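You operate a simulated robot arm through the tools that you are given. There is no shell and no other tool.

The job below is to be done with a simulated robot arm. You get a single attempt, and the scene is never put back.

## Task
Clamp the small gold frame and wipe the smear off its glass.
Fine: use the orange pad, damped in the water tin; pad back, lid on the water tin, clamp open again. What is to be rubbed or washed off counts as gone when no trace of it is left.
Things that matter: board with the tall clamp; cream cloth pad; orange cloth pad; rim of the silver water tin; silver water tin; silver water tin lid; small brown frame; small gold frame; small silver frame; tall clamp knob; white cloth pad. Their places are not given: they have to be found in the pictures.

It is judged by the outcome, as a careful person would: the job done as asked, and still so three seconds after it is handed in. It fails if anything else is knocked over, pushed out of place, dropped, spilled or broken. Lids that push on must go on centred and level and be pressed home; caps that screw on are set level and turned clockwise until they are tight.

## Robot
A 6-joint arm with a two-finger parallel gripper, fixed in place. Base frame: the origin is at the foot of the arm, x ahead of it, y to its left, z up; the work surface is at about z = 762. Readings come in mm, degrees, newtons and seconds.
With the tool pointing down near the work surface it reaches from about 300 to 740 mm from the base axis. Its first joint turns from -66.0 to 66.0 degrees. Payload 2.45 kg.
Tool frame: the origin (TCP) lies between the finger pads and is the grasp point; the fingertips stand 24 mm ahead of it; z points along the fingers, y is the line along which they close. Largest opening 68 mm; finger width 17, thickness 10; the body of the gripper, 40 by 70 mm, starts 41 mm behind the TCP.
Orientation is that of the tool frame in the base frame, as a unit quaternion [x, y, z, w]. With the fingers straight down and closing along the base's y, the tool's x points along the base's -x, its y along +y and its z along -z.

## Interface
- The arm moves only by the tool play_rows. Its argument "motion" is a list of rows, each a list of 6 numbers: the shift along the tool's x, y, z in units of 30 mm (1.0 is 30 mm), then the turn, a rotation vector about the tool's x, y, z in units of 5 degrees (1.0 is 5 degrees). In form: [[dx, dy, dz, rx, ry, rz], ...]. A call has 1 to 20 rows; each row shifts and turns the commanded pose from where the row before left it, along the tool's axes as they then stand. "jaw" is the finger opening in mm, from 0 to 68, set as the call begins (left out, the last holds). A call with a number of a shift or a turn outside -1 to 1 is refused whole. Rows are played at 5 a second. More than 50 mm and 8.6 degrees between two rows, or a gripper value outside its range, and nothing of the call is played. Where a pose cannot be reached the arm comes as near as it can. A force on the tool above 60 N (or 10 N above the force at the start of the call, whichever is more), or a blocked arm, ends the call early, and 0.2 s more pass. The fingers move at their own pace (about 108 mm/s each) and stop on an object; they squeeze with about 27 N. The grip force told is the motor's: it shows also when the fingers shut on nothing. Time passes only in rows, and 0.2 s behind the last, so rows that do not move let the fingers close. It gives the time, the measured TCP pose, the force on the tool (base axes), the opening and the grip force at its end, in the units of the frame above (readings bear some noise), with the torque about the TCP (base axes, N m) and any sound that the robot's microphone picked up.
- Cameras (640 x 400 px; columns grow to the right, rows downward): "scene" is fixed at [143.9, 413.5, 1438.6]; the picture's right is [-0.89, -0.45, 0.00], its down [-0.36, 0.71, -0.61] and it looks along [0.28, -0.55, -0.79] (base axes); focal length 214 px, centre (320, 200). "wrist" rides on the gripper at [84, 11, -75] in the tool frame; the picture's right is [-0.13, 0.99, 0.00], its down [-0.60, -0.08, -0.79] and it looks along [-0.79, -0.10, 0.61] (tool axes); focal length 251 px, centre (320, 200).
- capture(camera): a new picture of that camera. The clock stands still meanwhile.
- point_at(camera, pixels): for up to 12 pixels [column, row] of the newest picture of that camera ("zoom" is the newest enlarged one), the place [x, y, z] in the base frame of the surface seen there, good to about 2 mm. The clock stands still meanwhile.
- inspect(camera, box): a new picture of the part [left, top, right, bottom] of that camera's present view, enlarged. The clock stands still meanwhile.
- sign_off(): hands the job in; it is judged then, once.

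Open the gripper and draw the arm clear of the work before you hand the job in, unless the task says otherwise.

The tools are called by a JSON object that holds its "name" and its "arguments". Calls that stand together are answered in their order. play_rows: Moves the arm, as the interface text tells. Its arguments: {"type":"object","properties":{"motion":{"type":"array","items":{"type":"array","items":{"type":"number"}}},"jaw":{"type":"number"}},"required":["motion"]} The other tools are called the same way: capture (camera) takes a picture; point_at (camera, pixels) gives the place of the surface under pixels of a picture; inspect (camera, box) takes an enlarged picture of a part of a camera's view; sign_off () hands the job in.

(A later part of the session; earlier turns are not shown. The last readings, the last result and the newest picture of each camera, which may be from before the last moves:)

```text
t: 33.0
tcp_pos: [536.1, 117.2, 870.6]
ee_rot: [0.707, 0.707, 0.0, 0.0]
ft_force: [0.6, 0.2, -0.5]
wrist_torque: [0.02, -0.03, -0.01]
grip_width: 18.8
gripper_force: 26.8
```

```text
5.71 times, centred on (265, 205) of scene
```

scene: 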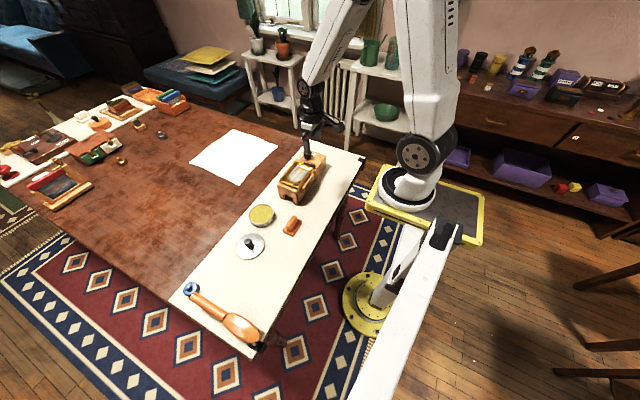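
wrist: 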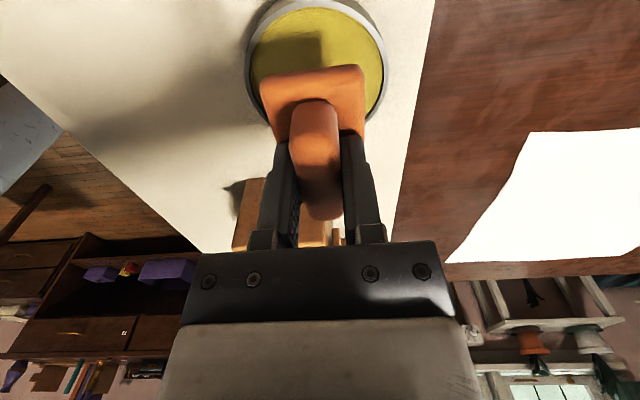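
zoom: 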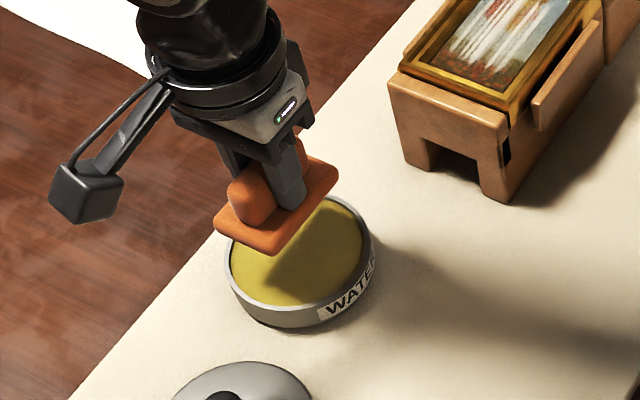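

Pad is above the sponge. Descend to about 7 mm above the sponge and check centring.

{"name": "play_rows", "arguments": {"motion": [[0, 0, 0.5, 0, 0, 0], [0, 0, 0.5, 0, 0, 0], [0, 0, 0.3, 0, 0, 0], [0, 0, 0, 0, 0, 0]]}}

{"name": "inspect", "arguments": {"camera": "wrist", "box": [220, 20, 420, 150]}}

{"name": "inspect", "arguments": {"camera": "scene", "box": [235, 190, 295, 240]}}

```text
t: 34.0
tcp_pos: [536.8, 117.0, 830.7]
ee_rot: [0.706, 0.708, 0.001, 0.0]
ft_force: [-1.2, -0.5, -0.1]
wrist_torque: [0.0, -0.01, 0.02]
grip_width: 19.2
gripper_force: 27.0
```

```text
3.08 times, centred on (320, 85) of wrist
```

zoom: 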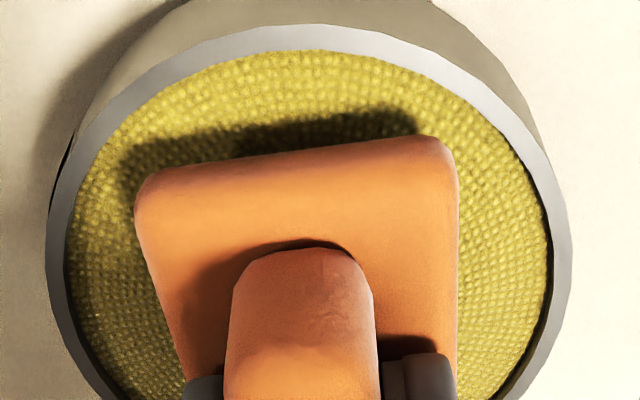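

```text
8.00 times, centred on (265, 215) of scene
```

zoom: 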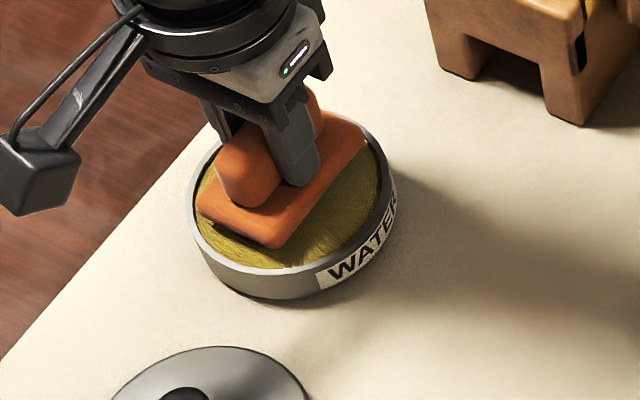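

Nearly centred; I measure rim inner points and pad corner positions in the wrist view to refine alignment.

{"name": "inspect", "arguments": {"camera": "wrist", "box": [220, 20, 420, 150]}}

{"name": "point_at", "arguments": {"camera": "zoom", "pixels": [[310, 38], [310, 60], [58, 250], [80, 250], [562, 250], [540, 250], [145, 190], [450, 150], [160, 90], [470, 90], [300, 165], [165, 300]]}}

```text
3.08 times, centred on (320, 85) of wrist
```

zoom: 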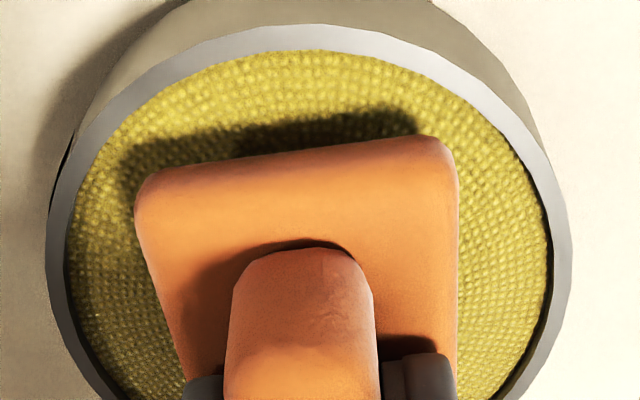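

```text
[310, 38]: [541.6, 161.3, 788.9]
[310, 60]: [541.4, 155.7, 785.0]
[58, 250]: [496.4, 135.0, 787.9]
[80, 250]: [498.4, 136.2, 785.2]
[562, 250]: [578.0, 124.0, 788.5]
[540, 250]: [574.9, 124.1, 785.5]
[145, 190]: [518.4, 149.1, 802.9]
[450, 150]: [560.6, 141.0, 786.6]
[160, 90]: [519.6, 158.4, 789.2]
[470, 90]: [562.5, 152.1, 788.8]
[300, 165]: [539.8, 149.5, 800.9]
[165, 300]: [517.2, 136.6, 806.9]
```

Circle fit gives tin centre (535.8,119.2), rim radius 42.4. I shift +2 mm in y, then lower gently, watching the force.

{"name": "play_rows", "arguments": {"motion": [[0.065, -0.015, 0, 0, 0, 0], [0, 0, 0.1, 0, 0, 0], [0, 0, 0.1, 0, 0, 0], [0, 0, 0, 0, 0, 0]]}}

{"name": "play_rows", "arguments": {"motion": [[0, 0, 0.05, 0, 0, 0], [0, 0, 0, 0, 0, 0]]}}

{"name": "play_rows", "arguments": {"motion": [[0, 0, 0.04, 0, 0, 0], [0, 0, 0, 0, 0, 0]]}}

```text
t: 35.0
tcp_pos: [535.6, 119.1, 826.6]
ee_rot: [0.707, 0.707, 0.0, 0.0]
ft_force: [-4.4, -2.1, 14.2]
wrist_torque: [0.0, 0.1, 0.03]
grip_width: 19.3
gripper_force: 27.4
```

```text
t: 35.6
tcp_pos: [536.9, 119.6, 825.6]
ee_rot: [0.707, 0.707, 0.001, 0.001]
ft_force: [-8.8, -3.2, 35.4]
wrist_torque: [0.01, 0.12, 0.03]
grip_width: 19.2
gripper_force: 27.5
```

```text
t: 36.2
tcp_pos: [537.1, 119.1, 825.3]
ee_rot: [0.707, 0.707, 0.003, 0.001]
ft_force: [-10.3, -3.8, 46.2]
wrist_torque: [-0.05, 0.25, 0.08]
grip_width: 19.2
gripper_force: 27.2
```

Contact force reached 46 N; I look closely to see whether the pad sits on the sponge or catches on the rim.

{"name": "inspect", "arguments": {"camera": "wrist", "box": [220, 20, 420, 150]}}

{"name": "inspect", "arguments": {"camera": "scene", "box": [240, 195, 290, 235]}}

```text
3.08 times, centred on (320, 85) of wrist
```

zoom: 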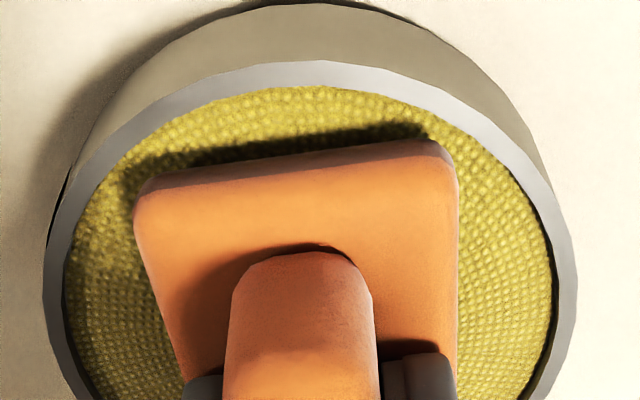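

```text
10.00 times, centred on (265, 215) of scene
```

zoom: 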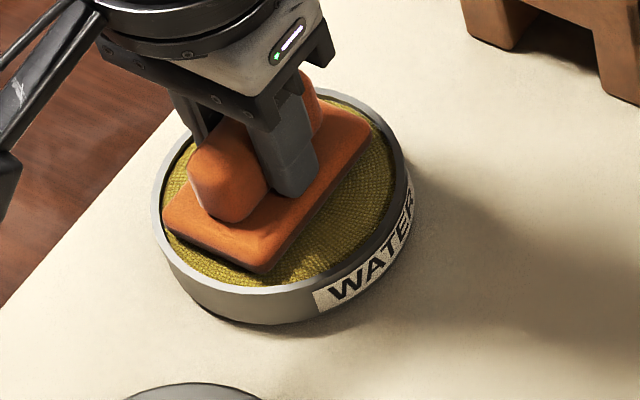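

The pad sits inside the rim and the contact centre is near the middle; the pad's lower edge looks darker now (wet?). I hold a moment, then lift and inspect.

{"name": "play_rows", "arguments": {"motion": [[0, 0, 0, 0, 0, 0], [0, 0, 0, 0, 0, 0], [0, 0, -0.1, 0, 0, 0], [0, 0, -0.3, 0, 0, 0], [0, 0, -0.5, 0, 0, 0], [0, 0, -0.5, 0, 0, 0], [0, 0, -0.5, 0, 0, 0], [0, 0, 0, 0, 0, 0]]}}

{"name": "capture", "arguments": {"camera": "wrist"}}

{"name": "inspect", "arguments": {"camera": "scene", "box": [235, 180, 295, 235]}}

```text
t: 38.0
tcp_pos: [536.2, 118.7, 879.3]
ee_rot: [0.707, 0.707, -0.001, 0.0]
ft_force: [-0.3, -0.2, -1.4]
wrist_torque: [0.0, 0.0, 0.0]
grip_width: 19.2
gripper_force: 27.3
```

```text
taken
```

wrist: 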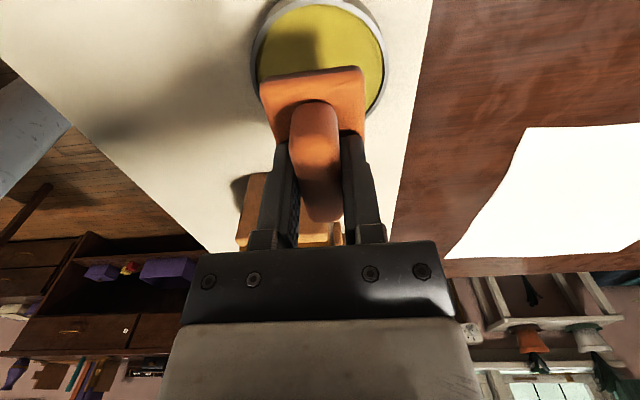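

```text
7.27 times, centred on (265, 208) of scene
```

zoom: 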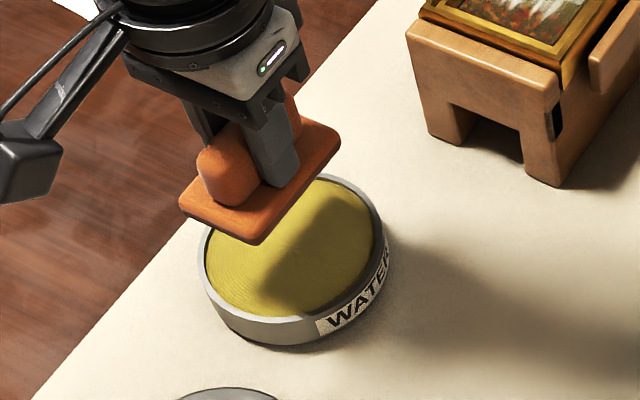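

I zoom into the held pad to look for a wet band and any shift in the grip.

{"name": "inspect", "arguments": {"camera": "wrist", "box": [240, 50, 390, 230]}}

{"name": "inspect", "arguments": {"camera": "scene", "box": [255, 190, 288, 218]}}

```text
2.22 times, centred on (315, 140) of wrist
```

zoom: 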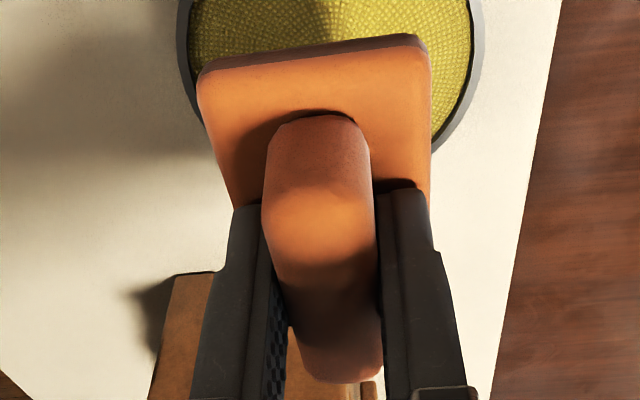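

```text
14.29 times, centred on (272, 204) of scene
```

zoom: 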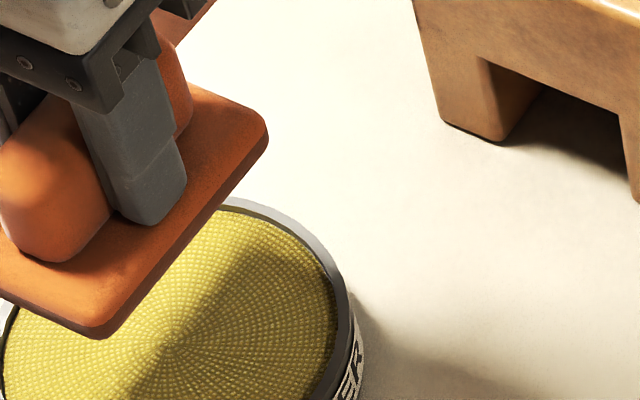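

The pad's underside edge is now dark (damp). Before wiping, I re-measure the clamped frame and glass from the scene camera.

{"name": "inspect", "arguments": {"camera": "scene", "box": [272, 150, 332, 205]}}

```text
7.27 times, centred on (302, 178) of scene
```

zoom: 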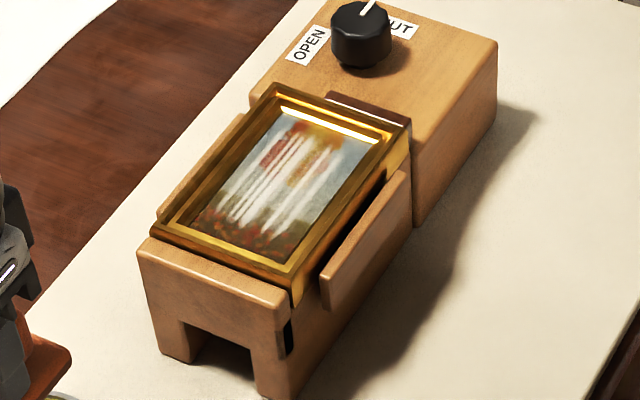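

{"name": "point_at", "arguments": {"camera": "zoom", "pixels": [[275, 88], [408, 125], [292, 275], [155, 232], [285, 118], [368, 148], [275, 258], [195, 228], [280, 185], [245, 215], [315, 140], [320, 200]]}}

{"name": "point_at", "arguments": {"camera": "zoom", "pixels": [[300, 117], [360, 138], [240, 245], [265, 195], [250, 235], [300, 145], [330, 160], [215, 215], [345, 105], [220, 150], [370, 220], [215, 265]]}}

```text
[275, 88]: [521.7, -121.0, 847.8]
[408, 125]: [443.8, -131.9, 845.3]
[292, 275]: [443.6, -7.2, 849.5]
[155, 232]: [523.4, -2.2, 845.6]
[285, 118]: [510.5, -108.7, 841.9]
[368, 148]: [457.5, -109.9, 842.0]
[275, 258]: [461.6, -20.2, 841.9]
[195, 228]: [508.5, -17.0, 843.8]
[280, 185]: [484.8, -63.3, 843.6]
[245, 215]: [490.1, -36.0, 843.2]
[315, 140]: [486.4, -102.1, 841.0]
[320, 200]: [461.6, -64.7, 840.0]
```

```text
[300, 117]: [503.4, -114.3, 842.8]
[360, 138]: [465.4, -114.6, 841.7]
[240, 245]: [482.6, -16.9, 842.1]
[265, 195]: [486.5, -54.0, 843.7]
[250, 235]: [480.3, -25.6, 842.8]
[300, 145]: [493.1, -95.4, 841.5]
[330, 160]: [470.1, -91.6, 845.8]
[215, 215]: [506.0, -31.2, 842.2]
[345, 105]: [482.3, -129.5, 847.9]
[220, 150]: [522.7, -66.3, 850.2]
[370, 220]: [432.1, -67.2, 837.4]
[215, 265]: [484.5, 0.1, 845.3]
```

Glass spans x 458–511, y −115…−17 at z≈842.5 (centre (484.5,−66)). I raise the pad and move above the glass.

{"name": "play_rows", "arguments": {"motion": [[0, 0, -0.7, 0, 0, 0], [0, 0, -0.7, 0, 0, 0], [0, 0, -0.6, 0, 0, 0], [-0.881, -0.243, 0, 0, 0, 0], [-0.881, -0.243, 0, 0, 0, 0], [-0.881, -0.243, 0, 0, 0, 0], [-0.881, -0.243, 0, 0, 0, 0], [-0.881, -0.243, 0, 0, 0, 0], [-0.881, -0.243, 0, 0, 0, 0], [-0.881, -0.243, 0, 0, 0, 0], [0, 0, 0, 0, 0, 0]]}}

{"name": "capture", "arguments": {"camera": "wrist"}}

{"name": "inspect", "arguments": {"camera": "scene", "box": [260, 135, 335, 205]}}

```text
t: 40.4
tcp_pos: [484.7, -66.8, 940.7]
ee_rot: [0.707, 0.707, 0.0, 0.001]
ft_force: [0.0, -0.8, -1.0]
wrist_torque: [-0.01, -0.01, -0.04]
grip_width: 19.3
gripper_force: 27.3
```

```text
taken
```

wrist: 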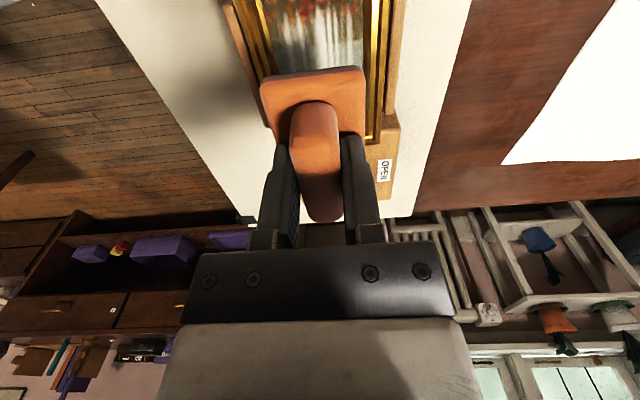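

```text
5.71 times, centred on (298, 170) of scene
```

zoom: 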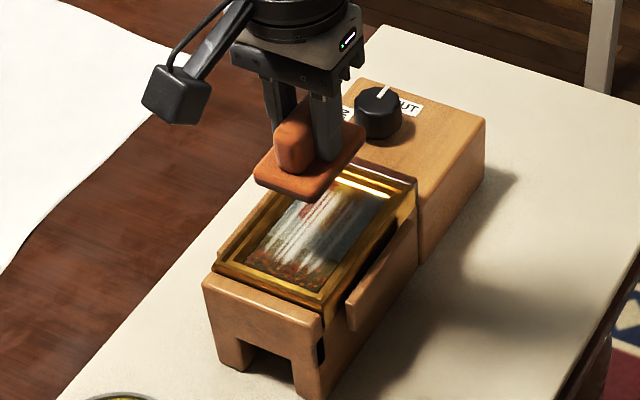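

Pad is above the glass. I descend to about z=891 (pad bottom just above the frame's top edge) and check alignment.

{"name": "play_rows", "arguments": {"motion": [[0, 0, 0.6, 0, 0, 0], [0, 0, 0.6, 0, 0, 0], [0, 0, 0.45, 0, 0, 0], [0, 0, 0, 0, 0, 0]]}}

{"name": "inspect", "arguments": {"camera": "wrist", "box": [210, 0, 420, 140]}}

{"name": "inspect", "arguments": {"camera": "scene", "box": [270, 145, 330, 205]}}

```text
t: 41.4
tcp_pos: [483.9, -65.5, 890.1]
ee_rot: [0.707, 0.707, 0.0, 0.0]
ft_force: [0.5, 0.0, -0.5]
wrist_torque: [-0.04, 0.0, 0.02]
grip_width: 19.2
gripper_force: 26.9
```

```text
2.86 times, centred on (315, 70) of wrist
```

zoom: 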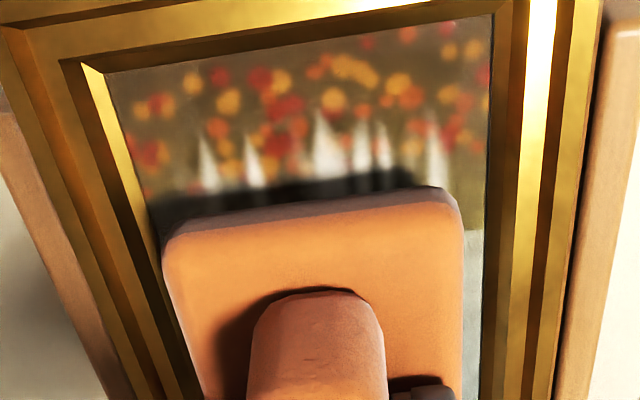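

```text
6.67 times, centred on (300, 175) of scene
```

zoom: 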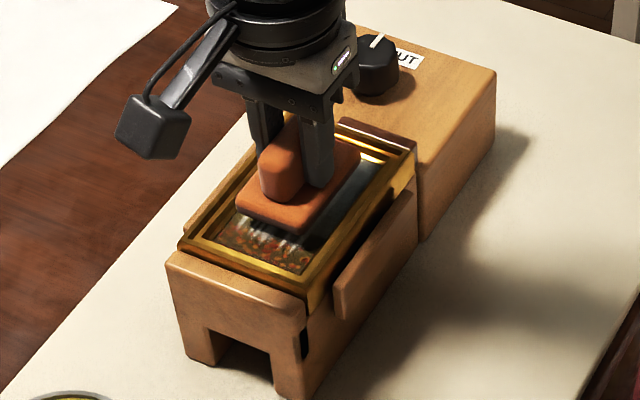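

Pad is aligned within about a millimetre of the glass centre. I lower in small steps until light contact.

{"name": "play_rows", "arguments": {"motion": [[0, 0, 0.1, 0, 0, 0], [0, 0, 0.1, 0, 0, 0], [0, 0, 0.06, 0, 0, 0], [0, 0, 0, 0, 0, 0]]}}

{"name": "play_rows", "arguments": {"motion": [[0, 0, 0.04, 0, 0, 0], [0, 0, 0, 0, 0, 0]]}}

```text
t: 42.1
tcp_pos: [484.2, -67.3, 887.7]
ee_rot: [0.708, 0.707, 0.001, 0.001]
ft_force: [-7.6, 1.2, 17.5]
wrist_torque: [-0.02, 0.15, -0.01]
grip_width: 19.3
gripper_force: 27.0
stopped in row 3: the force on the tool passed its limit at 67 N (the readings are from after the stop); the commanded pose is now the measured one
```

```text
t: 42.7
tcp_pos: [486.4, -65.4, 887.6]
ee_rot: [0.707, 0.707, 0.0, 0.001]
ft_force: [-16.5, 2.2, 52.1]
wrist_torque: [0.07, 0.57, 0.01]
grip_width: 19.1
gripper_force: 26.9
```

Contact came earlier than expected (z≈887.6, force high), so I back off 4 mm and look for what the pad is touching.

{"name": "play_rows", "arguments": {"motion": [[0, 0, -0.13, 0, 0, 0], [0, 0, 0, 0, 0, 0]]}}

{"name": "inspect", "arguments": {"camera": "wrist", "box": [210, 0, 420, 140]}}

{"name": "inspect", "arguments": {"camera": "scene", "box": [280, 155, 320, 195]}}

```text
t: 43.3
tcp_pos: [486.8, -66.0, 889.3]
ee_rot: [0.707, 0.707, 0.001, 0.0]
ft_force: [0.4, 0.0, -0.2]
wrist_torque: [0.03, 0.04, -0.02]
grip_width: 19.1
gripper_force: 27.0
```

```text
2.86 times, centred on (315, 70) of wrist
```

zoom: 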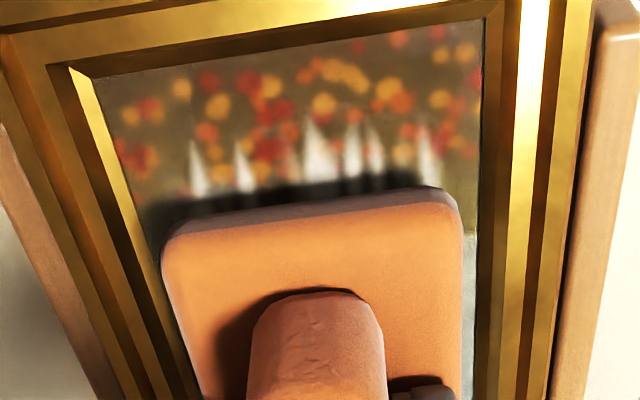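

```text
10.00 times, centred on (300, 175) of scene
```

zoom: 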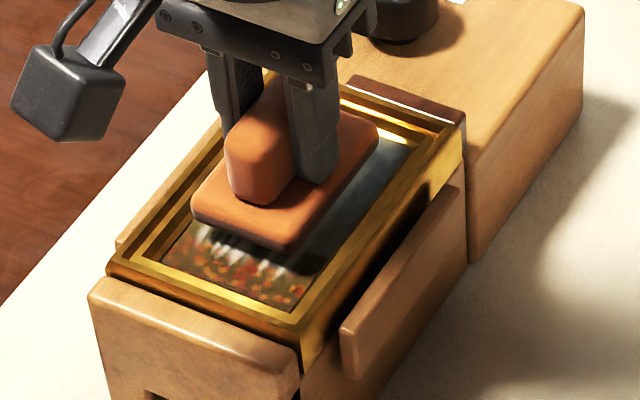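

I measure pad top, its lower edge, the glass and the frame lip in this same view to get the true gap.

{"name": "inspect", "arguments": {"camera": "wrist", "box": [210, 0, 420, 140]}}

{"name": "point_at", "arguments": {"camera": "zoom", "pixels": [[200, 280], [420, 240], [310, 250], [180, 225], [310, 205], [440, 192], [310, 150], [200, 130], [450, 130], [110, 140], [505, 150], [540, 150]]}}

{"name": "point_at", "arguments": {"camera": "zoom", "pixels": [[250, 60], [250, 25], [250, 70], [165, 240], [172, 255], [460, 215], [130, 200], [20, 80], [70, 120], [310, 215], [440, 202], [600, 150]]}}

```text
2.86 times, centred on (315, 70) of wrist
```

zoom: 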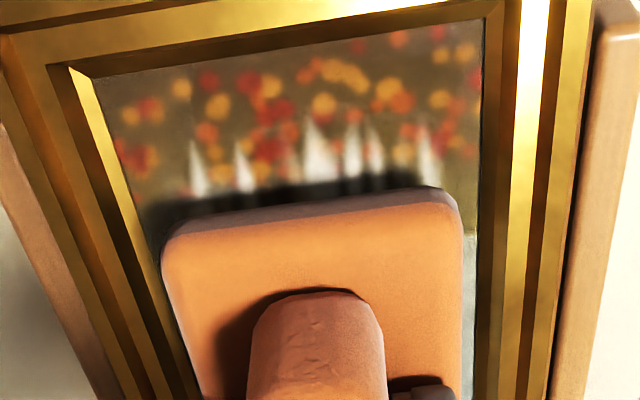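

```text
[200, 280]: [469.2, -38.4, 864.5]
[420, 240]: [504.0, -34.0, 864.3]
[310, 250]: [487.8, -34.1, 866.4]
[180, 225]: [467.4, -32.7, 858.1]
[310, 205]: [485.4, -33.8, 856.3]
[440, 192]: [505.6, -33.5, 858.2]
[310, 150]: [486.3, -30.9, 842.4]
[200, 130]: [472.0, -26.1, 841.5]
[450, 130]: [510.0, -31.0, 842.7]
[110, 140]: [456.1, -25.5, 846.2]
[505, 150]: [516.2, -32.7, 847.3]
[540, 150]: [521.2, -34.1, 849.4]
```

```text
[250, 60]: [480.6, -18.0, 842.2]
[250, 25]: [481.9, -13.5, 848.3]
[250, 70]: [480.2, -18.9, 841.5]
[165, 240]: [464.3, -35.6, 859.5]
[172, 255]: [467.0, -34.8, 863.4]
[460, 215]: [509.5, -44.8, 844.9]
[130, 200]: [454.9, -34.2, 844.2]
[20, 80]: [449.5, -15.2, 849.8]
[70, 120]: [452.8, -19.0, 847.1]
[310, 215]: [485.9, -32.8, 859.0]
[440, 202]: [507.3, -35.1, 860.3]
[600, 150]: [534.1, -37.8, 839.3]
```

The pad bottom touched at about z≈849 (frame-top height) though its footprint is inside the opening. I lift and move aside to see whether the contact changed the smear.

{"name": "play_rows", "arguments": {"motion": [[0, 0, -0.6, 0, 0, 0], [0, 0, -0.6, 0, 0, 0], [0.8, 0, 0, 0, 0, 0], [0.8, 0, 0, 0, 0, 0], [0.8, 0, 0, 0, 0, 0], [0.8, 0, 0, 0, 0, 0], [0, 0, 0, 0, 0, 0]]}}

{"name": "inspect", "arguments": {"camera": "scene", "box": [272, 150, 332, 205]}}

{"name": "capture", "arguments": {"camera": "wrist"}}

```text
t: 44.9
tcp_pos: [484.6, 29.0, 925.8]
ee_rot: [0.707, 0.707, 0.001, 0.0]
ft_force: [0.4, -0.2, -0.3]
wrist_torque: [-0.02, -0.03, -0.02]
grip_width: 19.0
gripper_force: 27.1
```

```text
7.27 times, centred on (302, 178) of scene
```

zoom: 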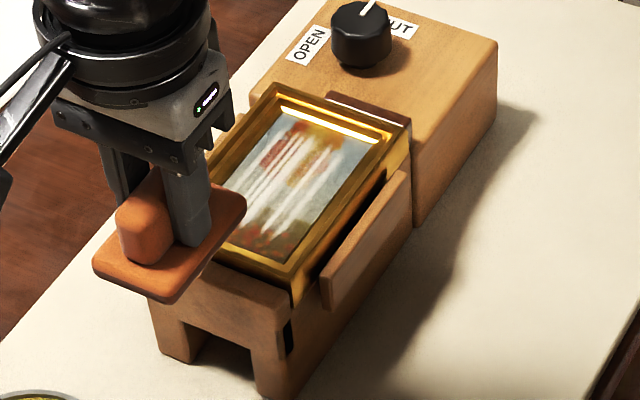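

```text
taken
```

wrist: 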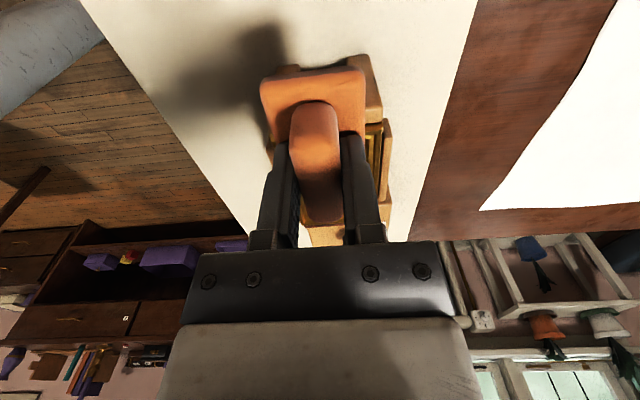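

The smear is unchanged, so pressing alone does nothing. I return over the glass and lower to light contact in small steps, then rub.

{"name": "play_rows", "arguments": {"motion": [[-0.8, 0, 0, 0, 0, 0], [-0.8, 0, 0, 0, 0, 0], [-0.8, 0, 0, 0, 0, 0], [-0.8, 0, 0, 0, 0, 0], [0, 0, 0.6, 0, 0, 0], [0, 0, 0.5, 0, 0, 0], [0, 0, 0, 0, 0, 0]]}}

{"name": "play_rows", "arguments": {"motion": [[0, 0, 0.05, 0, 0, 0], [0, 0, 0, 0, 0, 0]]}}

{"name": "play_rows", "arguments": {"motion": [[0, 0, 0.03, 0, 0, 0], [0, 0, 0, 0, 0, 0]]}}

```text
t: 46.5
tcp_pos: [485.8, -66.5, 892.9]
ee_rot: [0.707, 0.707, 0.0, 0.0]
ft_force: [0.1, 0.6, -0.1]
wrist_torque: [-0.01, 0.0, 0.02]
grip_width: 19.1
gripper_force: 27.1
```

```text
t: 47.1
tcp_pos: [486.3, -65.8, 891.4]
ee_rot: [0.707, 0.707, 0.0, 0.0]
ft_force: [-0.3, -0.6, -0.8]
wrist_torque: [-0.06, 0.0, -0.03]
grip_width: 19.3
gripper_force: 27.4
```

```text
t: 47.7
tcp_pos: [486.2, -65.7, 890.4]
ee_rot: [0.707, 0.707, 0.0, 0.001]
ft_force: [-0.1, 0.5, -0.1]
wrist_torque: [0.0, -0.01, 0.0]
grip_width: 19.1
gripper_force: 27.1
```

No contact yet at z≈890.4; I nudge x by −1 mm and continue down in ~1 mm steps.

{"name": "play_rows", "arguments": {"motion": [[0, -0.035, 0, 0, 0, 0], [0, 0, 0.03, 0, 0, 0], [0, 0, 0, 0, 0, 0]]}}

{"name": "play_rows", "arguments": {"motion": [[0, 0, 0.03, 0, 0, 0], [0, 0, 0, 0, 0, 0]]}}

{"name": "play_rows", "arguments": {"motion": [[0, 0, 0.03, 0, 0, 0], [0, 0, 0, 0, 0, 0]]}}

```text
t: 48.5
tcp_pos: [485.0, -67.1, 889.6]
ee_rot: [0.707, 0.707, 0.0, 0.002]
ft_force: [-0.2, -0.2, 0.0]
wrist_torque: [0.01, -0.01, 0.0]
grip_width: 19.1
gripper_force: 26.7
```

```text
t: 49.1
tcp_pos: [485.6, -66.1, 888.3]
ee_rot: [0.707, 0.707, 0.001, 0.001]
ft_force: [0.1, 0.4, -0.9]
wrist_torque: [0.0, 0.01, 0.02]
grip_width: 19.4
gripper_force: 26.9
```

```text
t: 49.7
tcp_pos: [485.2, -66.2, 888.2]
ee_rot: [0.707, 0.707, 0.0, 0.0]
ft_force: [-0.5, -0.1, 2.9]
wrist_torque: [-0.02, 0.08, -0.01]
grip_width: 19.3
gripper_force: 27.2
```

Contact starts at z≈888 (2.9 N). I add 0.6 mm for ~10 N and rub: strokes in y within ±15 mm.

{"name": "play_rows", "arguments": {"motion": [[0, 0, 0.02, 0, 0, 0], [0.1, 0, 0, 0, 0, 0], [0.2, 0, 0, 0, 0, 0], [0.15, 0, 0, 0, 0, 0], [0, 0, 0, 0, 0, 0]]}}

{"name": "inspect", "arguments": {"camera": "wrist", "box": [210, 0, 420, 140]}}

{"name": "inspect", "arguments": {"camera": "scene", "box": [280, 155, 320, 195]}}

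```text
t: 50.9
tcp_pos: [486.8, -52.0, 887.0]
ee_rot: [0.707, 0.708, 0.003, 0.003]
ft_force: [3.0, -12.0, 26.9]
wrist_torque: [-0.27, 0.09, 0.03]
grip_width: 19.3
gripper_force: 27.1
```

```text
2.86 times, centred on (315, 70) of wrist
```

zoom: 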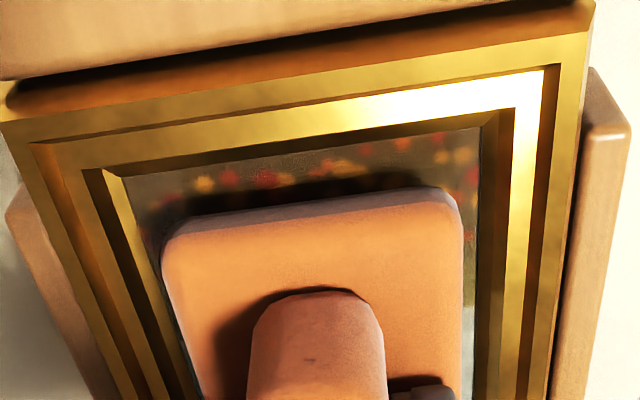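

```text
10.00 times, centred on (300, 175) of scene
```

zoom: 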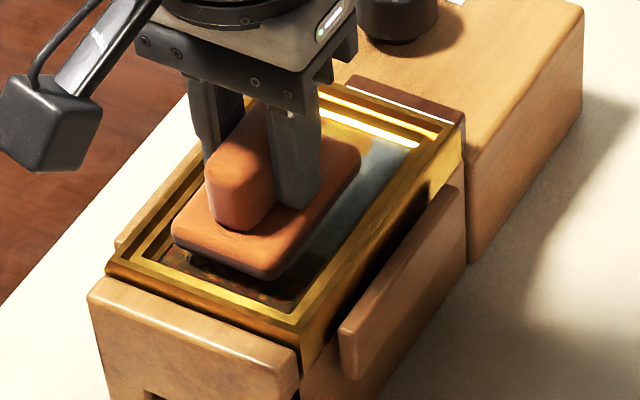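

Sliding with normal force 27 N and friction −12 N. I ease 0.3 mm and stroke back through to y≈−80.

{"name": "play_rows", "arguments": {"motion": [[-0.1, 0, -0.01, 0, 0, 0], [-0.2, 0, 0, 0, 0, 0], [-0.2, 0, 0, 0, 0, 0], [-0.2, 0, 0, 0, 0, 0], [-0.2, 0, 0, 0, 0, 0], [0, 0, 0, 0, 0, 0]]}}

{"name": "inspect", "arguments": {"camera": "wrist", "box": [210, 0, 420, 140]}}

{"name": "inspect", "arguments": {"camera": "scene", "box": [280, 155, 320, 195]}}

```text
t: 52.3
tcp_pos: [485.5, -79.1, 887.3]
ee_rot: [0.707, 0.707, 0.001, 0.001]
ft_force: [-2.1, 14.3, 32.3]
wrist_torque: [0.35, 0.13, 0.02]
grip_width: 19.0
gripper_force: 26.9
```

```text
2.86 times, centred on (315, 70) of wrist
```

zoom: 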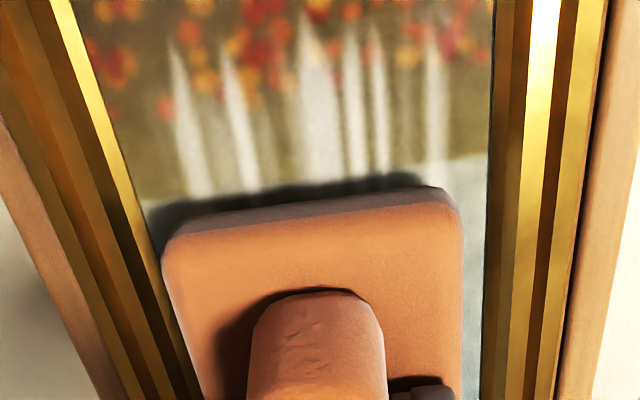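

```text
10.00 times, centred on (300, 175) of scene
```

zoom: 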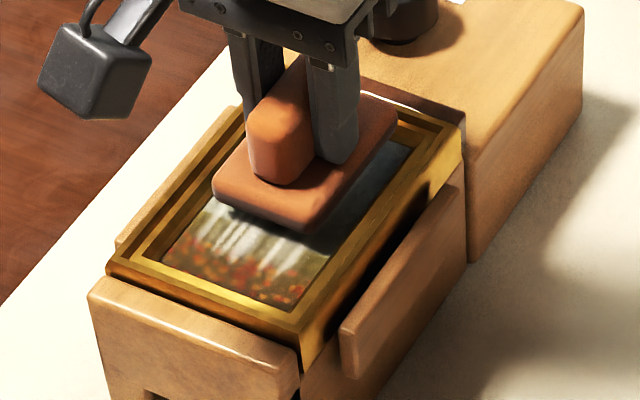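

Streaks remain but may be fading. I run several more back-and-forth strokes, then check.

{"name": "play_rows", "arguments": {"motion": [[0.2, 0, -0.01, 0, 0, 0], [0.2, 0, 0, 0, 0, 0], [0.2, 0, 0, 0, 0, 0], [0.2, 0, 0, 0, 0, 0], [0.2, 0, 0, 0, 0, 0], [-0.2, 0, 0, 0, 0, 0], [-0.2, 0, 0, 0, 0, 0], [-0.2, 0, 0, 0, 0, 0], [-0.2, 0, 0, 0, 0, 0], [-0.2, 0, 0, 0, 0, 0], [0.2, 0, 0, 0, 0, 0], [0.2, 0, 0, 0, 0, 0], [0.2, 0, 0, 0, 0, 0], [0.2, 0, 0, 0, 0, 0], [0.2, 0, 0, 0, 0, 0], [-0.2, 0, 0, 0, 0, 0], [-0.2, 0, 0, 0, 0, 0], [-0.2, 0, 0, 0, 0, 0], [-0.2, 0, 0, 0, 0, 0], [-0.2, 0, 0, 0, 0, 0]]}}

{"name": "inspect", "arguments": {"camera": "wrist", "box": [210, 0, 420, 140]}}

{"name": "inspect", "arguments": {"camera": "scene", "box": [280, 155, 320, 195]}}

```text
t: 56.5
tcp_pos: [483.7, -80.0, 888.2]
ee_rot: [0.707, 0.707, 0.001, 0.001]
ft_force: [-0.7, 10.9, 19.6]
wrist_torque: [0.32, 0.09, -0.03]
grip_width: 19.3
gripper_force: 26.7
```

```text
2.86 times, centred on (315, 70) of wrist
```

zoom: 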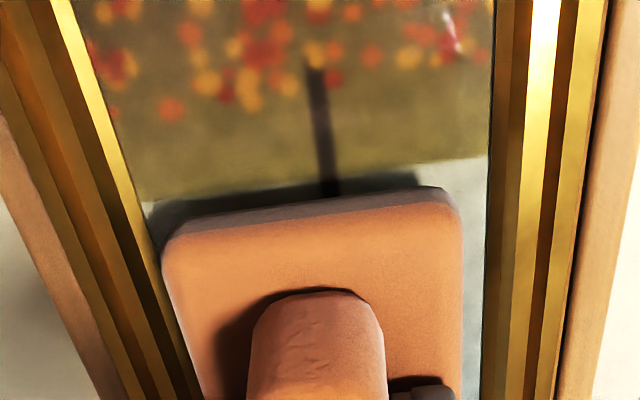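

```text
10.00 times, centred on (300, 175) of scene
```

zoom: 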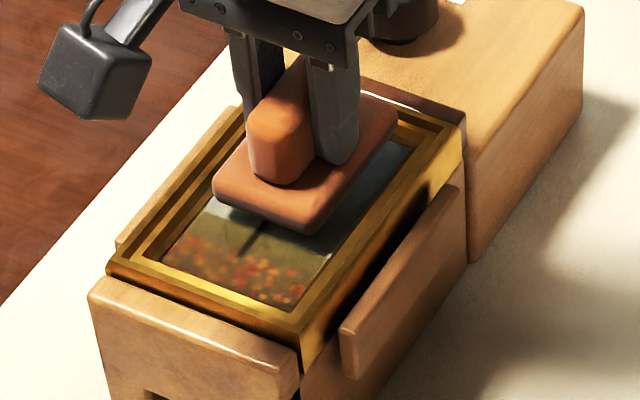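

Rubbing works: the smear is nearly gone, with a remnant at wrist zoom (450,30) on the +x, +y side. I shift +3 mm in x and stroke more, reaching further toward +y.

{"name": "play_rows", "arguments": {"motion": [[0.2, 0.1, 0, 0, 0, 0], [0.22, 0, 0, 0, 0, 0], [0.22, 0, 0, 0, 0, 0], [0.22, 0, 0, 0, 0, 0], [0.2, 0, 0, 0, 0, 0], [-0.2, 0, 0, 0, 0, 0], [-0.22, 0, 0, 0, 0, 0], [-0.22, 0, 0, 0, 0, 0], [-0.22, 0, 0, 0, 0, 0], [-0.2, 0, 0, 0, 0, 0], [0.2, 0, 0, 0, 0, 0], [0.22, 0, 0, 0, 0, 0], [0.22, 0, 0, 0, 0, 0], [0.22, 0, 0, 0, 0, 0], [0.2, 0, 0, 0, 0, 0], [-0.2, 0, 0, 0, 0, 0], [-0.22, 0, 0, 0, 0, 0], [-0.22, 0, 0, 0, 0, 0], [-0.22, 0, 0, 0, 0, 0], [-0.2, 0, 0, 0, 0, 0]]}}

{"name": "play_rows", "arguments": {"motion": [[0.2, -0.2, 0, 0, 0, 0], [0.22, 0, 0, 0, 0, 0], [0.22, 0, 0, 0, 0, 0], [0.22, 0, 0, 0, 0, 0], [0.2, 0, 0, 0, 0, 0], [-0.2, 0, 0, 0, 0, 0], [-0.22, 0, 0, 0, 0, 0], [-0.22, 0, 0, 0, 0, 0], [-0.22, 0, 0, 0, 0, 0], [-0.26, 0, 0, 0, 0, 0], [0.26, 0, 0, 0, 0, 0], [0.22, 0, 0, 0, 0, 0], [0.22, 0, 0, 0, 0, 0], [0.22, 0, 0, 0, 0, 0], [0.2, 0, 0, 0, 0, 0], [-0.2, 0, 0, 0, 0, 0], [-0.22, 0, 0, 0, 0, 0], [-0.22, 0, 0, 0, 0, 0], [-0.22, 0, 0, 0, 0, 0], [-0.26, 0, 0, 0, 0, 0]]}}

{"name": "inspect", "arguments": {"camera": "wrist", "box": [210, 0, 420, 140]}}

```text
t: 60.7
tcp_pos: [487.9, -80.6, 887.3]
ee_rot: [0.707, 0.707, 0.001, 0.001]
ft_force: [-0.1, 10.6, 19.1]
wrist_torque: [0.32, 0.07, -0.03]
grip_width: 19.4
gripper_force: 26.6
```

```text
t: 64.9
tcp_pos: [482.1, -81.4, 889.5]
ee_rot: [0.707, 0.707, 0.001, 0.0]
ft_force: [0.1, 7.4, 12.5]
wrist_torque: [0.23, 0.04, -0.02]
grip_width: 19.5
gripper_force: 26.7
```

```text
2.86 times, centred on (315, 70) of wrist
```

zoom: 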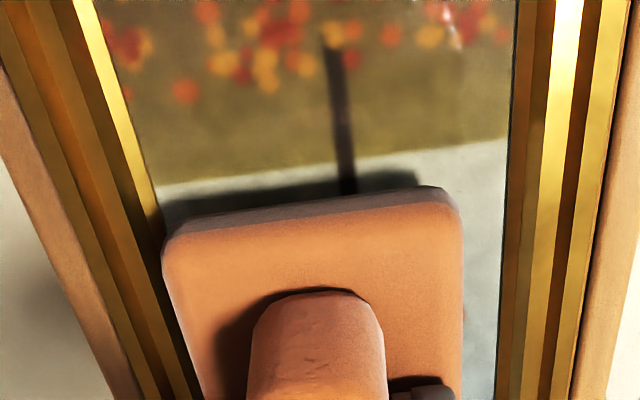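

A remnant persists at zoom (452,28). I locate it, and lift aside to view the whole glass.

{"name": "point_at", "arguments": {"camera": "zoom", "pixels": [[452, 28], [447, 12], [456, 42], [505, 60], [100, 20]]}}

{"name": "play_rows", "arguments": {"motion": [[0, 0, -0.3, 0, 0, 0], [0, 0, -0.6, 0, 0, 0], [0.8, 0, -0.3, 0, 0, 0], [0.8, 0, 0, 0, 0, 0], [0.8, 0, 0, 0, 0, 0], [0.8, 0, 0, 0, 0, 0], [0.8, 0, 0, 0, 0, 0], [0, 0, 0, 0, 0, 0]]}}

{"name": "inspect", "arguments": {"camera": "scene", "box": [280, 155, 325, 195]}}

{"name": "capture", "arguments": {"camera": "wrist"}}

```text
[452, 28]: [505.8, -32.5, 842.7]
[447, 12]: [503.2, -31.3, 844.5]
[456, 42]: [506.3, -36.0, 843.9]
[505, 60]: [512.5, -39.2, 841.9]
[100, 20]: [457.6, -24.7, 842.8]
```

```text
t: 66.7
tcp_pos: [482.3, 41.0, 923.1]
ee_rot: [0.707, 0.707, 0.001, 0.0]
ft_force: [0.1, 1.1, -0.1]
wrist_torque: [0.01, -0.03, -0.02]
grip_width: 19.1
gripper_force: 27.0
```

```text
10.00 times, centred on (302, 175) of scene
```

zoom: 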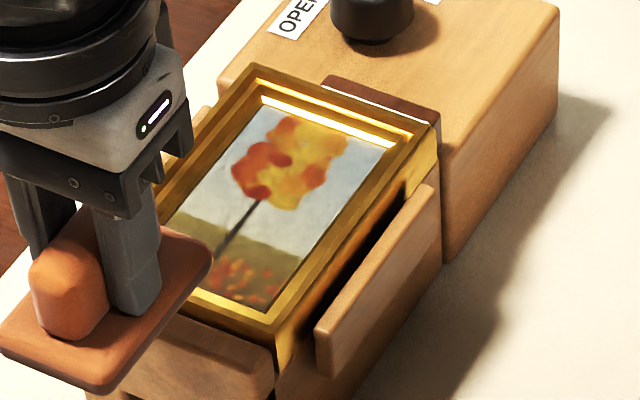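

```text
taken
```

wrist: 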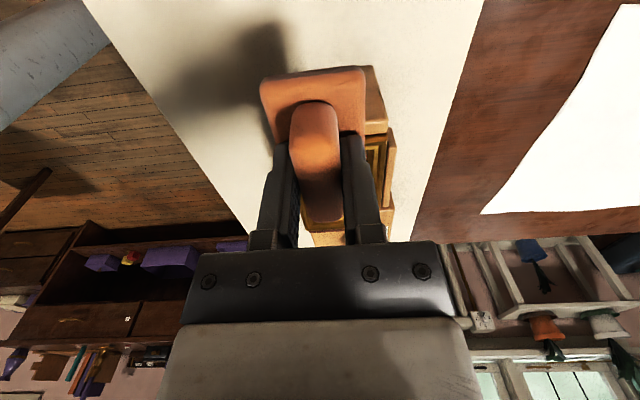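

The picture looks clean except near the +x,+y corner partly hidden by the gripper. I move a bit further away for a full view.

{"name": "play_rows", "arguments": {"motion": [[0.9, 0, -0.3, 0, 0, 0], [0.9, 0, -0.3, 0, 0, 0], [0, 0, 0, 0, 0, 0]]}}

{"name": "inspect", "arguments": {"camera": "scene", "box": [288, 158, 318, 190]}}

```text
t: 67.5
tcp_pos: [482.1, 92.4, 941.8]
ee_rot: [0.707, 0.707, 0.0, 0.0]
ft_force: [-0.6, 0.5, -0.1]
wrist_torque: [0.02, 0.01, 0.02]
grip_width: 19.2
gripper_force: 26.9
```

```text
12.50 times, centred on (303, 174) of scene
```

zoom: 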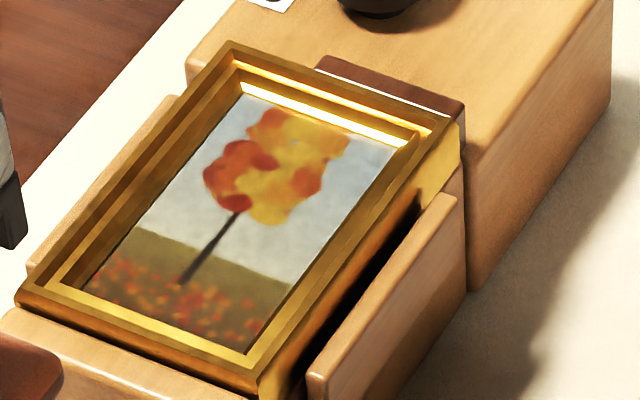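

I zoom further into two halves of the glass to spot faint traces.

{"name": "inspect", "arguments": {"camera": "scene", "box": [292, 174, 312, 188]}}

{"name": "inspect", "arguments": {"camera": "scene", "box": [300, 162, 324, 178]}}

```text
16.00 times, centred on (302, 181) of scene
```

zoom: 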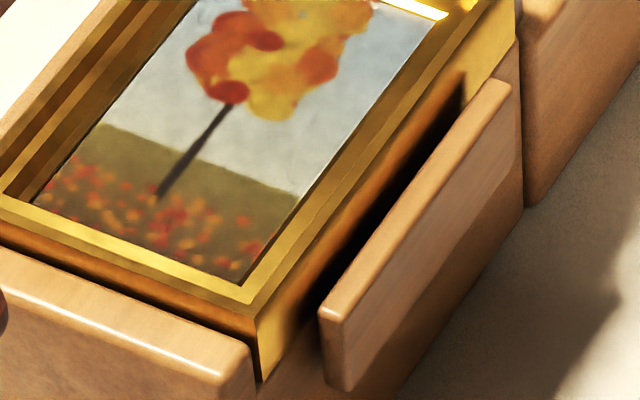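

```text
16.00 times, centred on (312, 170) of scene
```

zoom: 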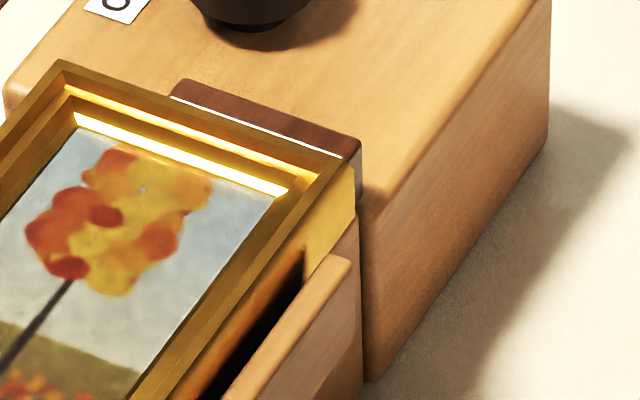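

A tiny pale dot shows at zoom (143,188). I locate it, then view the glass with the wrist camera from close by.

{"name": "point_at", "arguments": {"camera": "zoom", "pixels": [[143, 188], [75, 135], [275, 200]]}}

```text
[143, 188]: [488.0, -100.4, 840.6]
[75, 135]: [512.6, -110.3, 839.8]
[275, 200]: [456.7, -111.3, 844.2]
```

I move back above the frame at z≈917 to inspect the glass strip by strip with the wrist camera.

{"name": "play_rows", "arguments": {"motion": [[-0.88, 0.1, 0, 0, 0, 0], [-0.88, 0, 0, 0, 0, 0], [-0.88, 0, 0, 0, 0, 0], [-0.88, 0, 0, 0, 0, 0], [-0.88, 0, 0.4, 0, 0, 0], [-0.88, 0, 0.4, 0, 0, 0], [0, 0, 0, 0, 0, 0]]}}

{"name": "inspect", "arguments": {"camera": "wrist", "box": [230, 0, 400, 90]}}

{"name": "play_rows", "arguments": {"motion": [[-0.7, 0, 0, 0, 0, 0], [-0.3, 0, 0, 0, 0, 0], [0, 0, 0, 0, 0, 0]]}}

{"name": "inspect", "arguments": {"camera": "wrist", "box": [230, 0, 400, 90]}}

{"name": "play_rows", "arguments": {"motion": [[-0.7, 0, 0, 0, 0, 0], [-0.4, 0, 0, 0, 0, 0], [0, 0, 0, 0, 0, 0]]}}

{"name": "inspect", "arguments": {"camera": "wrist", "box": [230, 0, 400, 90]}}

```text
t: 69.1
tcp_pos: [483.1, -65.6, 917.6]
ee_rot: [0.707, 0.707, 0.001, 0.001]
ft_force: [-0.3, 0.1, -0.5]
wrist_torque: [0.03, 0.0, -0.01]
grip_width: 19.1
gripper_force: 27.1
```

```text
3.76 times, centred on (315, 45) of wrist
```

zoom: 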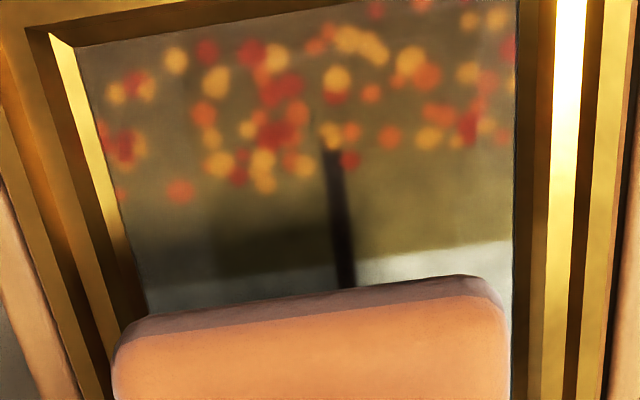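

```text
t: 69.9
tcp_pos: [484.9, -97.3, 917.1]
ee_rot: [0.707, 0.707, 0.0, 0.0]
ft_force: [-0.4, 0.2, -0.5]
wrist_torque: [0.03, 0.0, -0.05]
grip_width: 19.4
gripper_force: 27.2
```

```text
3.76 times, centred on (315, 45) of wrist
```

zoom: 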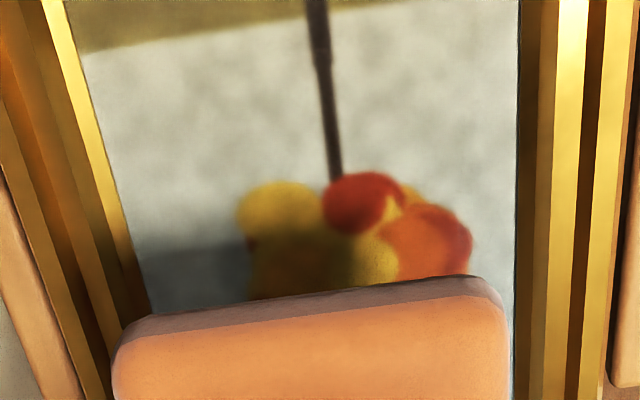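

```text
t: 70.7
tcp_pos: [486.1, -128.6, 917.2]
ee_rot: [0.707, 0.708, 0.0, 0.001]
ft_force: [0.0, 0.0, -0.4]
wrist_torque: [-0.01, 0.0, 0.0]
grip_width: 19.1
gripper_force: 27.1
```

```text
3.76 times, centred on (315, 45) of wrist
```

zoom: 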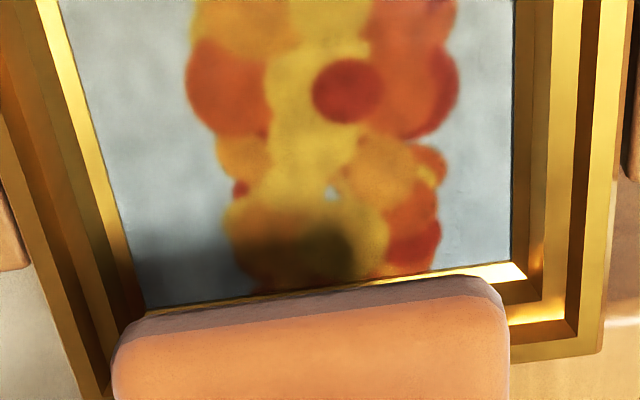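

The near strips look clean; one pale dot remains at zoom (332,192). I zoom into it to judge whether it is smear or a gap in the painted foliage.

{"name": "inspect", "arguments": {"camera": "wrist", "box": [296, 30, 340, 72]}}

{"name": "point_at", "arguments": {"camera": "zoom", "pixels": [[320, 200]]}}

```text
9.52 times, centred on (318, 51) of wrist
```

zoom: 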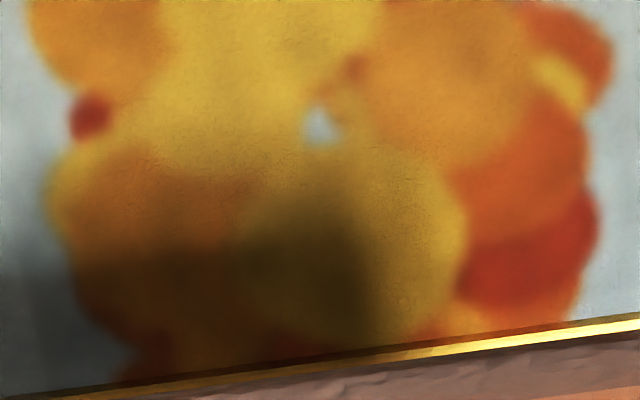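

```text
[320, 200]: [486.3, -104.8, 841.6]
```

That dot is a sky-coloured gap between painted blobs. I go back to view the near half again at higher zoom where the earlier remnant was.

{"name": "play_rows", "arguments": {"motion": [[0.9, 0, 0, 0, 0, 0], [0.9, 0, 0, 0, 0, 0], [0.4, 0, 0, 0, 0, 0], [0, 0, 0, 0, 0, 0]]}}

{"name": "inspect", "arguments": {"camera": "wrist", "box": [310, 0, 380, 70]}}

{"name": "inspect", "arguments": {"camera": "wrist", "box": [240, 0, 320, 80]}}

```text
t: 71.7
tcp_pos: [486.0, -62.6, 917.3]
ee_rot: [0.707, 0.707, 0.0, 0.0]
ft_force: [-0.4, -0.2, -0.8]
wrist_torque: [-0.03, 0.01, 0.02]
grip_width: 19.3
gripper_force: 26.9
```

```text
5.71 times, centred on (345, 35) of wrist
```

zoom: 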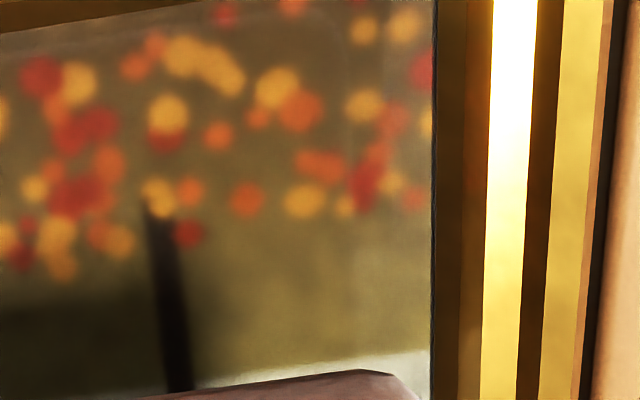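

```text
5.00 times, centred on (280, 40) of wrist
```

zoom: 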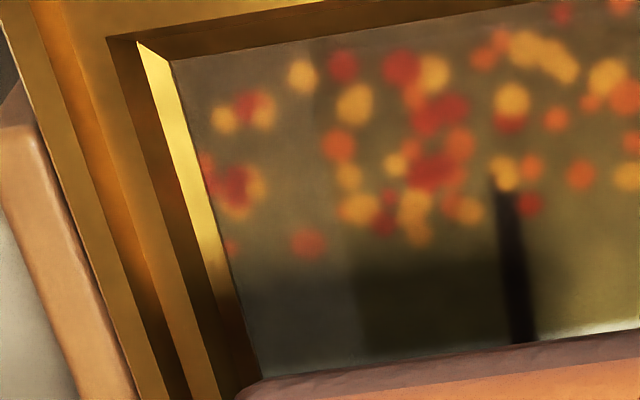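

A faint lighter haze may remain near zoom (350–385, 0–60) on the +x side, so I'll rub again, more widely. First lower to near contact at x≈490.

{"name": "play_rows", "arguments": {"motion": [[0, 0.13, 0.5, 0, 0, 0], [0, 0, 0.35, 0, 0, 0], [0, 0, 0.08, 0, 0, 0], [0, 0, 0, 0, 0, 0]]}}

{"name": "play_rows", "arguments": {"motion": [[0, 0, 0.04, 0, 0, 0], [0, 0, 0, 0, 0, 0]]}}

```text
t: 72.7
tcp_pos: [488.6, -62.9, 889.8]
ee_rot: [0.707, 0.707, 0.0, 0.0]
ft_force: [1.0, -0.8, 0.3]
wrist_torque: [0.03, -0.01, 0.01]
grip_width: 19.3
gripper_force: 26.6
```

```text
t: 73.3
tcp_pos: [488.7, -62.6, 889.0]
ee_rot: [0.707, 0.707, 0.001, 0.0]
ft_force: [-0.2, 0.1, -0.6]
wrist_torque: [0.0, 0.0, -0.04]
grip_width: 19.3
gripper_force: 27.1
```

{"name": "play_rows", "arguments": {"motion": [[0, 0, 0.03, 0, 0, 0], [0, 0, 0, 0, 0, 0]]}}

{"name": "play_rows", "arguments": {"motion": [[0, 0, 0.03, 0, 0, 0], [0, 0, 0, 0, 0, 0]]}}

```text
t: 73.9
tcp_pos: [488.5, -63.4, 887.6]
ee_rot: [0.707, 0.707, 0.0, 0.001]
ft_force: [-1.1, 0.8, 2.5]
wrist_torque: [0.0, 0.1, -0.04]
grip_width: 19.3
gripper_force: 27.1
```

```text
t: 74.5
tcp_pos: [489.2, -63.3, 887.3]
ee_rot: [0.707, 0.708, 0.001, 0.001]
ft_force: [-4.3, 1.6, 21.5]
wrist_torque: [0.01, 0.24, 0.0]
grip_width: 19.3
gripper_force: 26.9
```

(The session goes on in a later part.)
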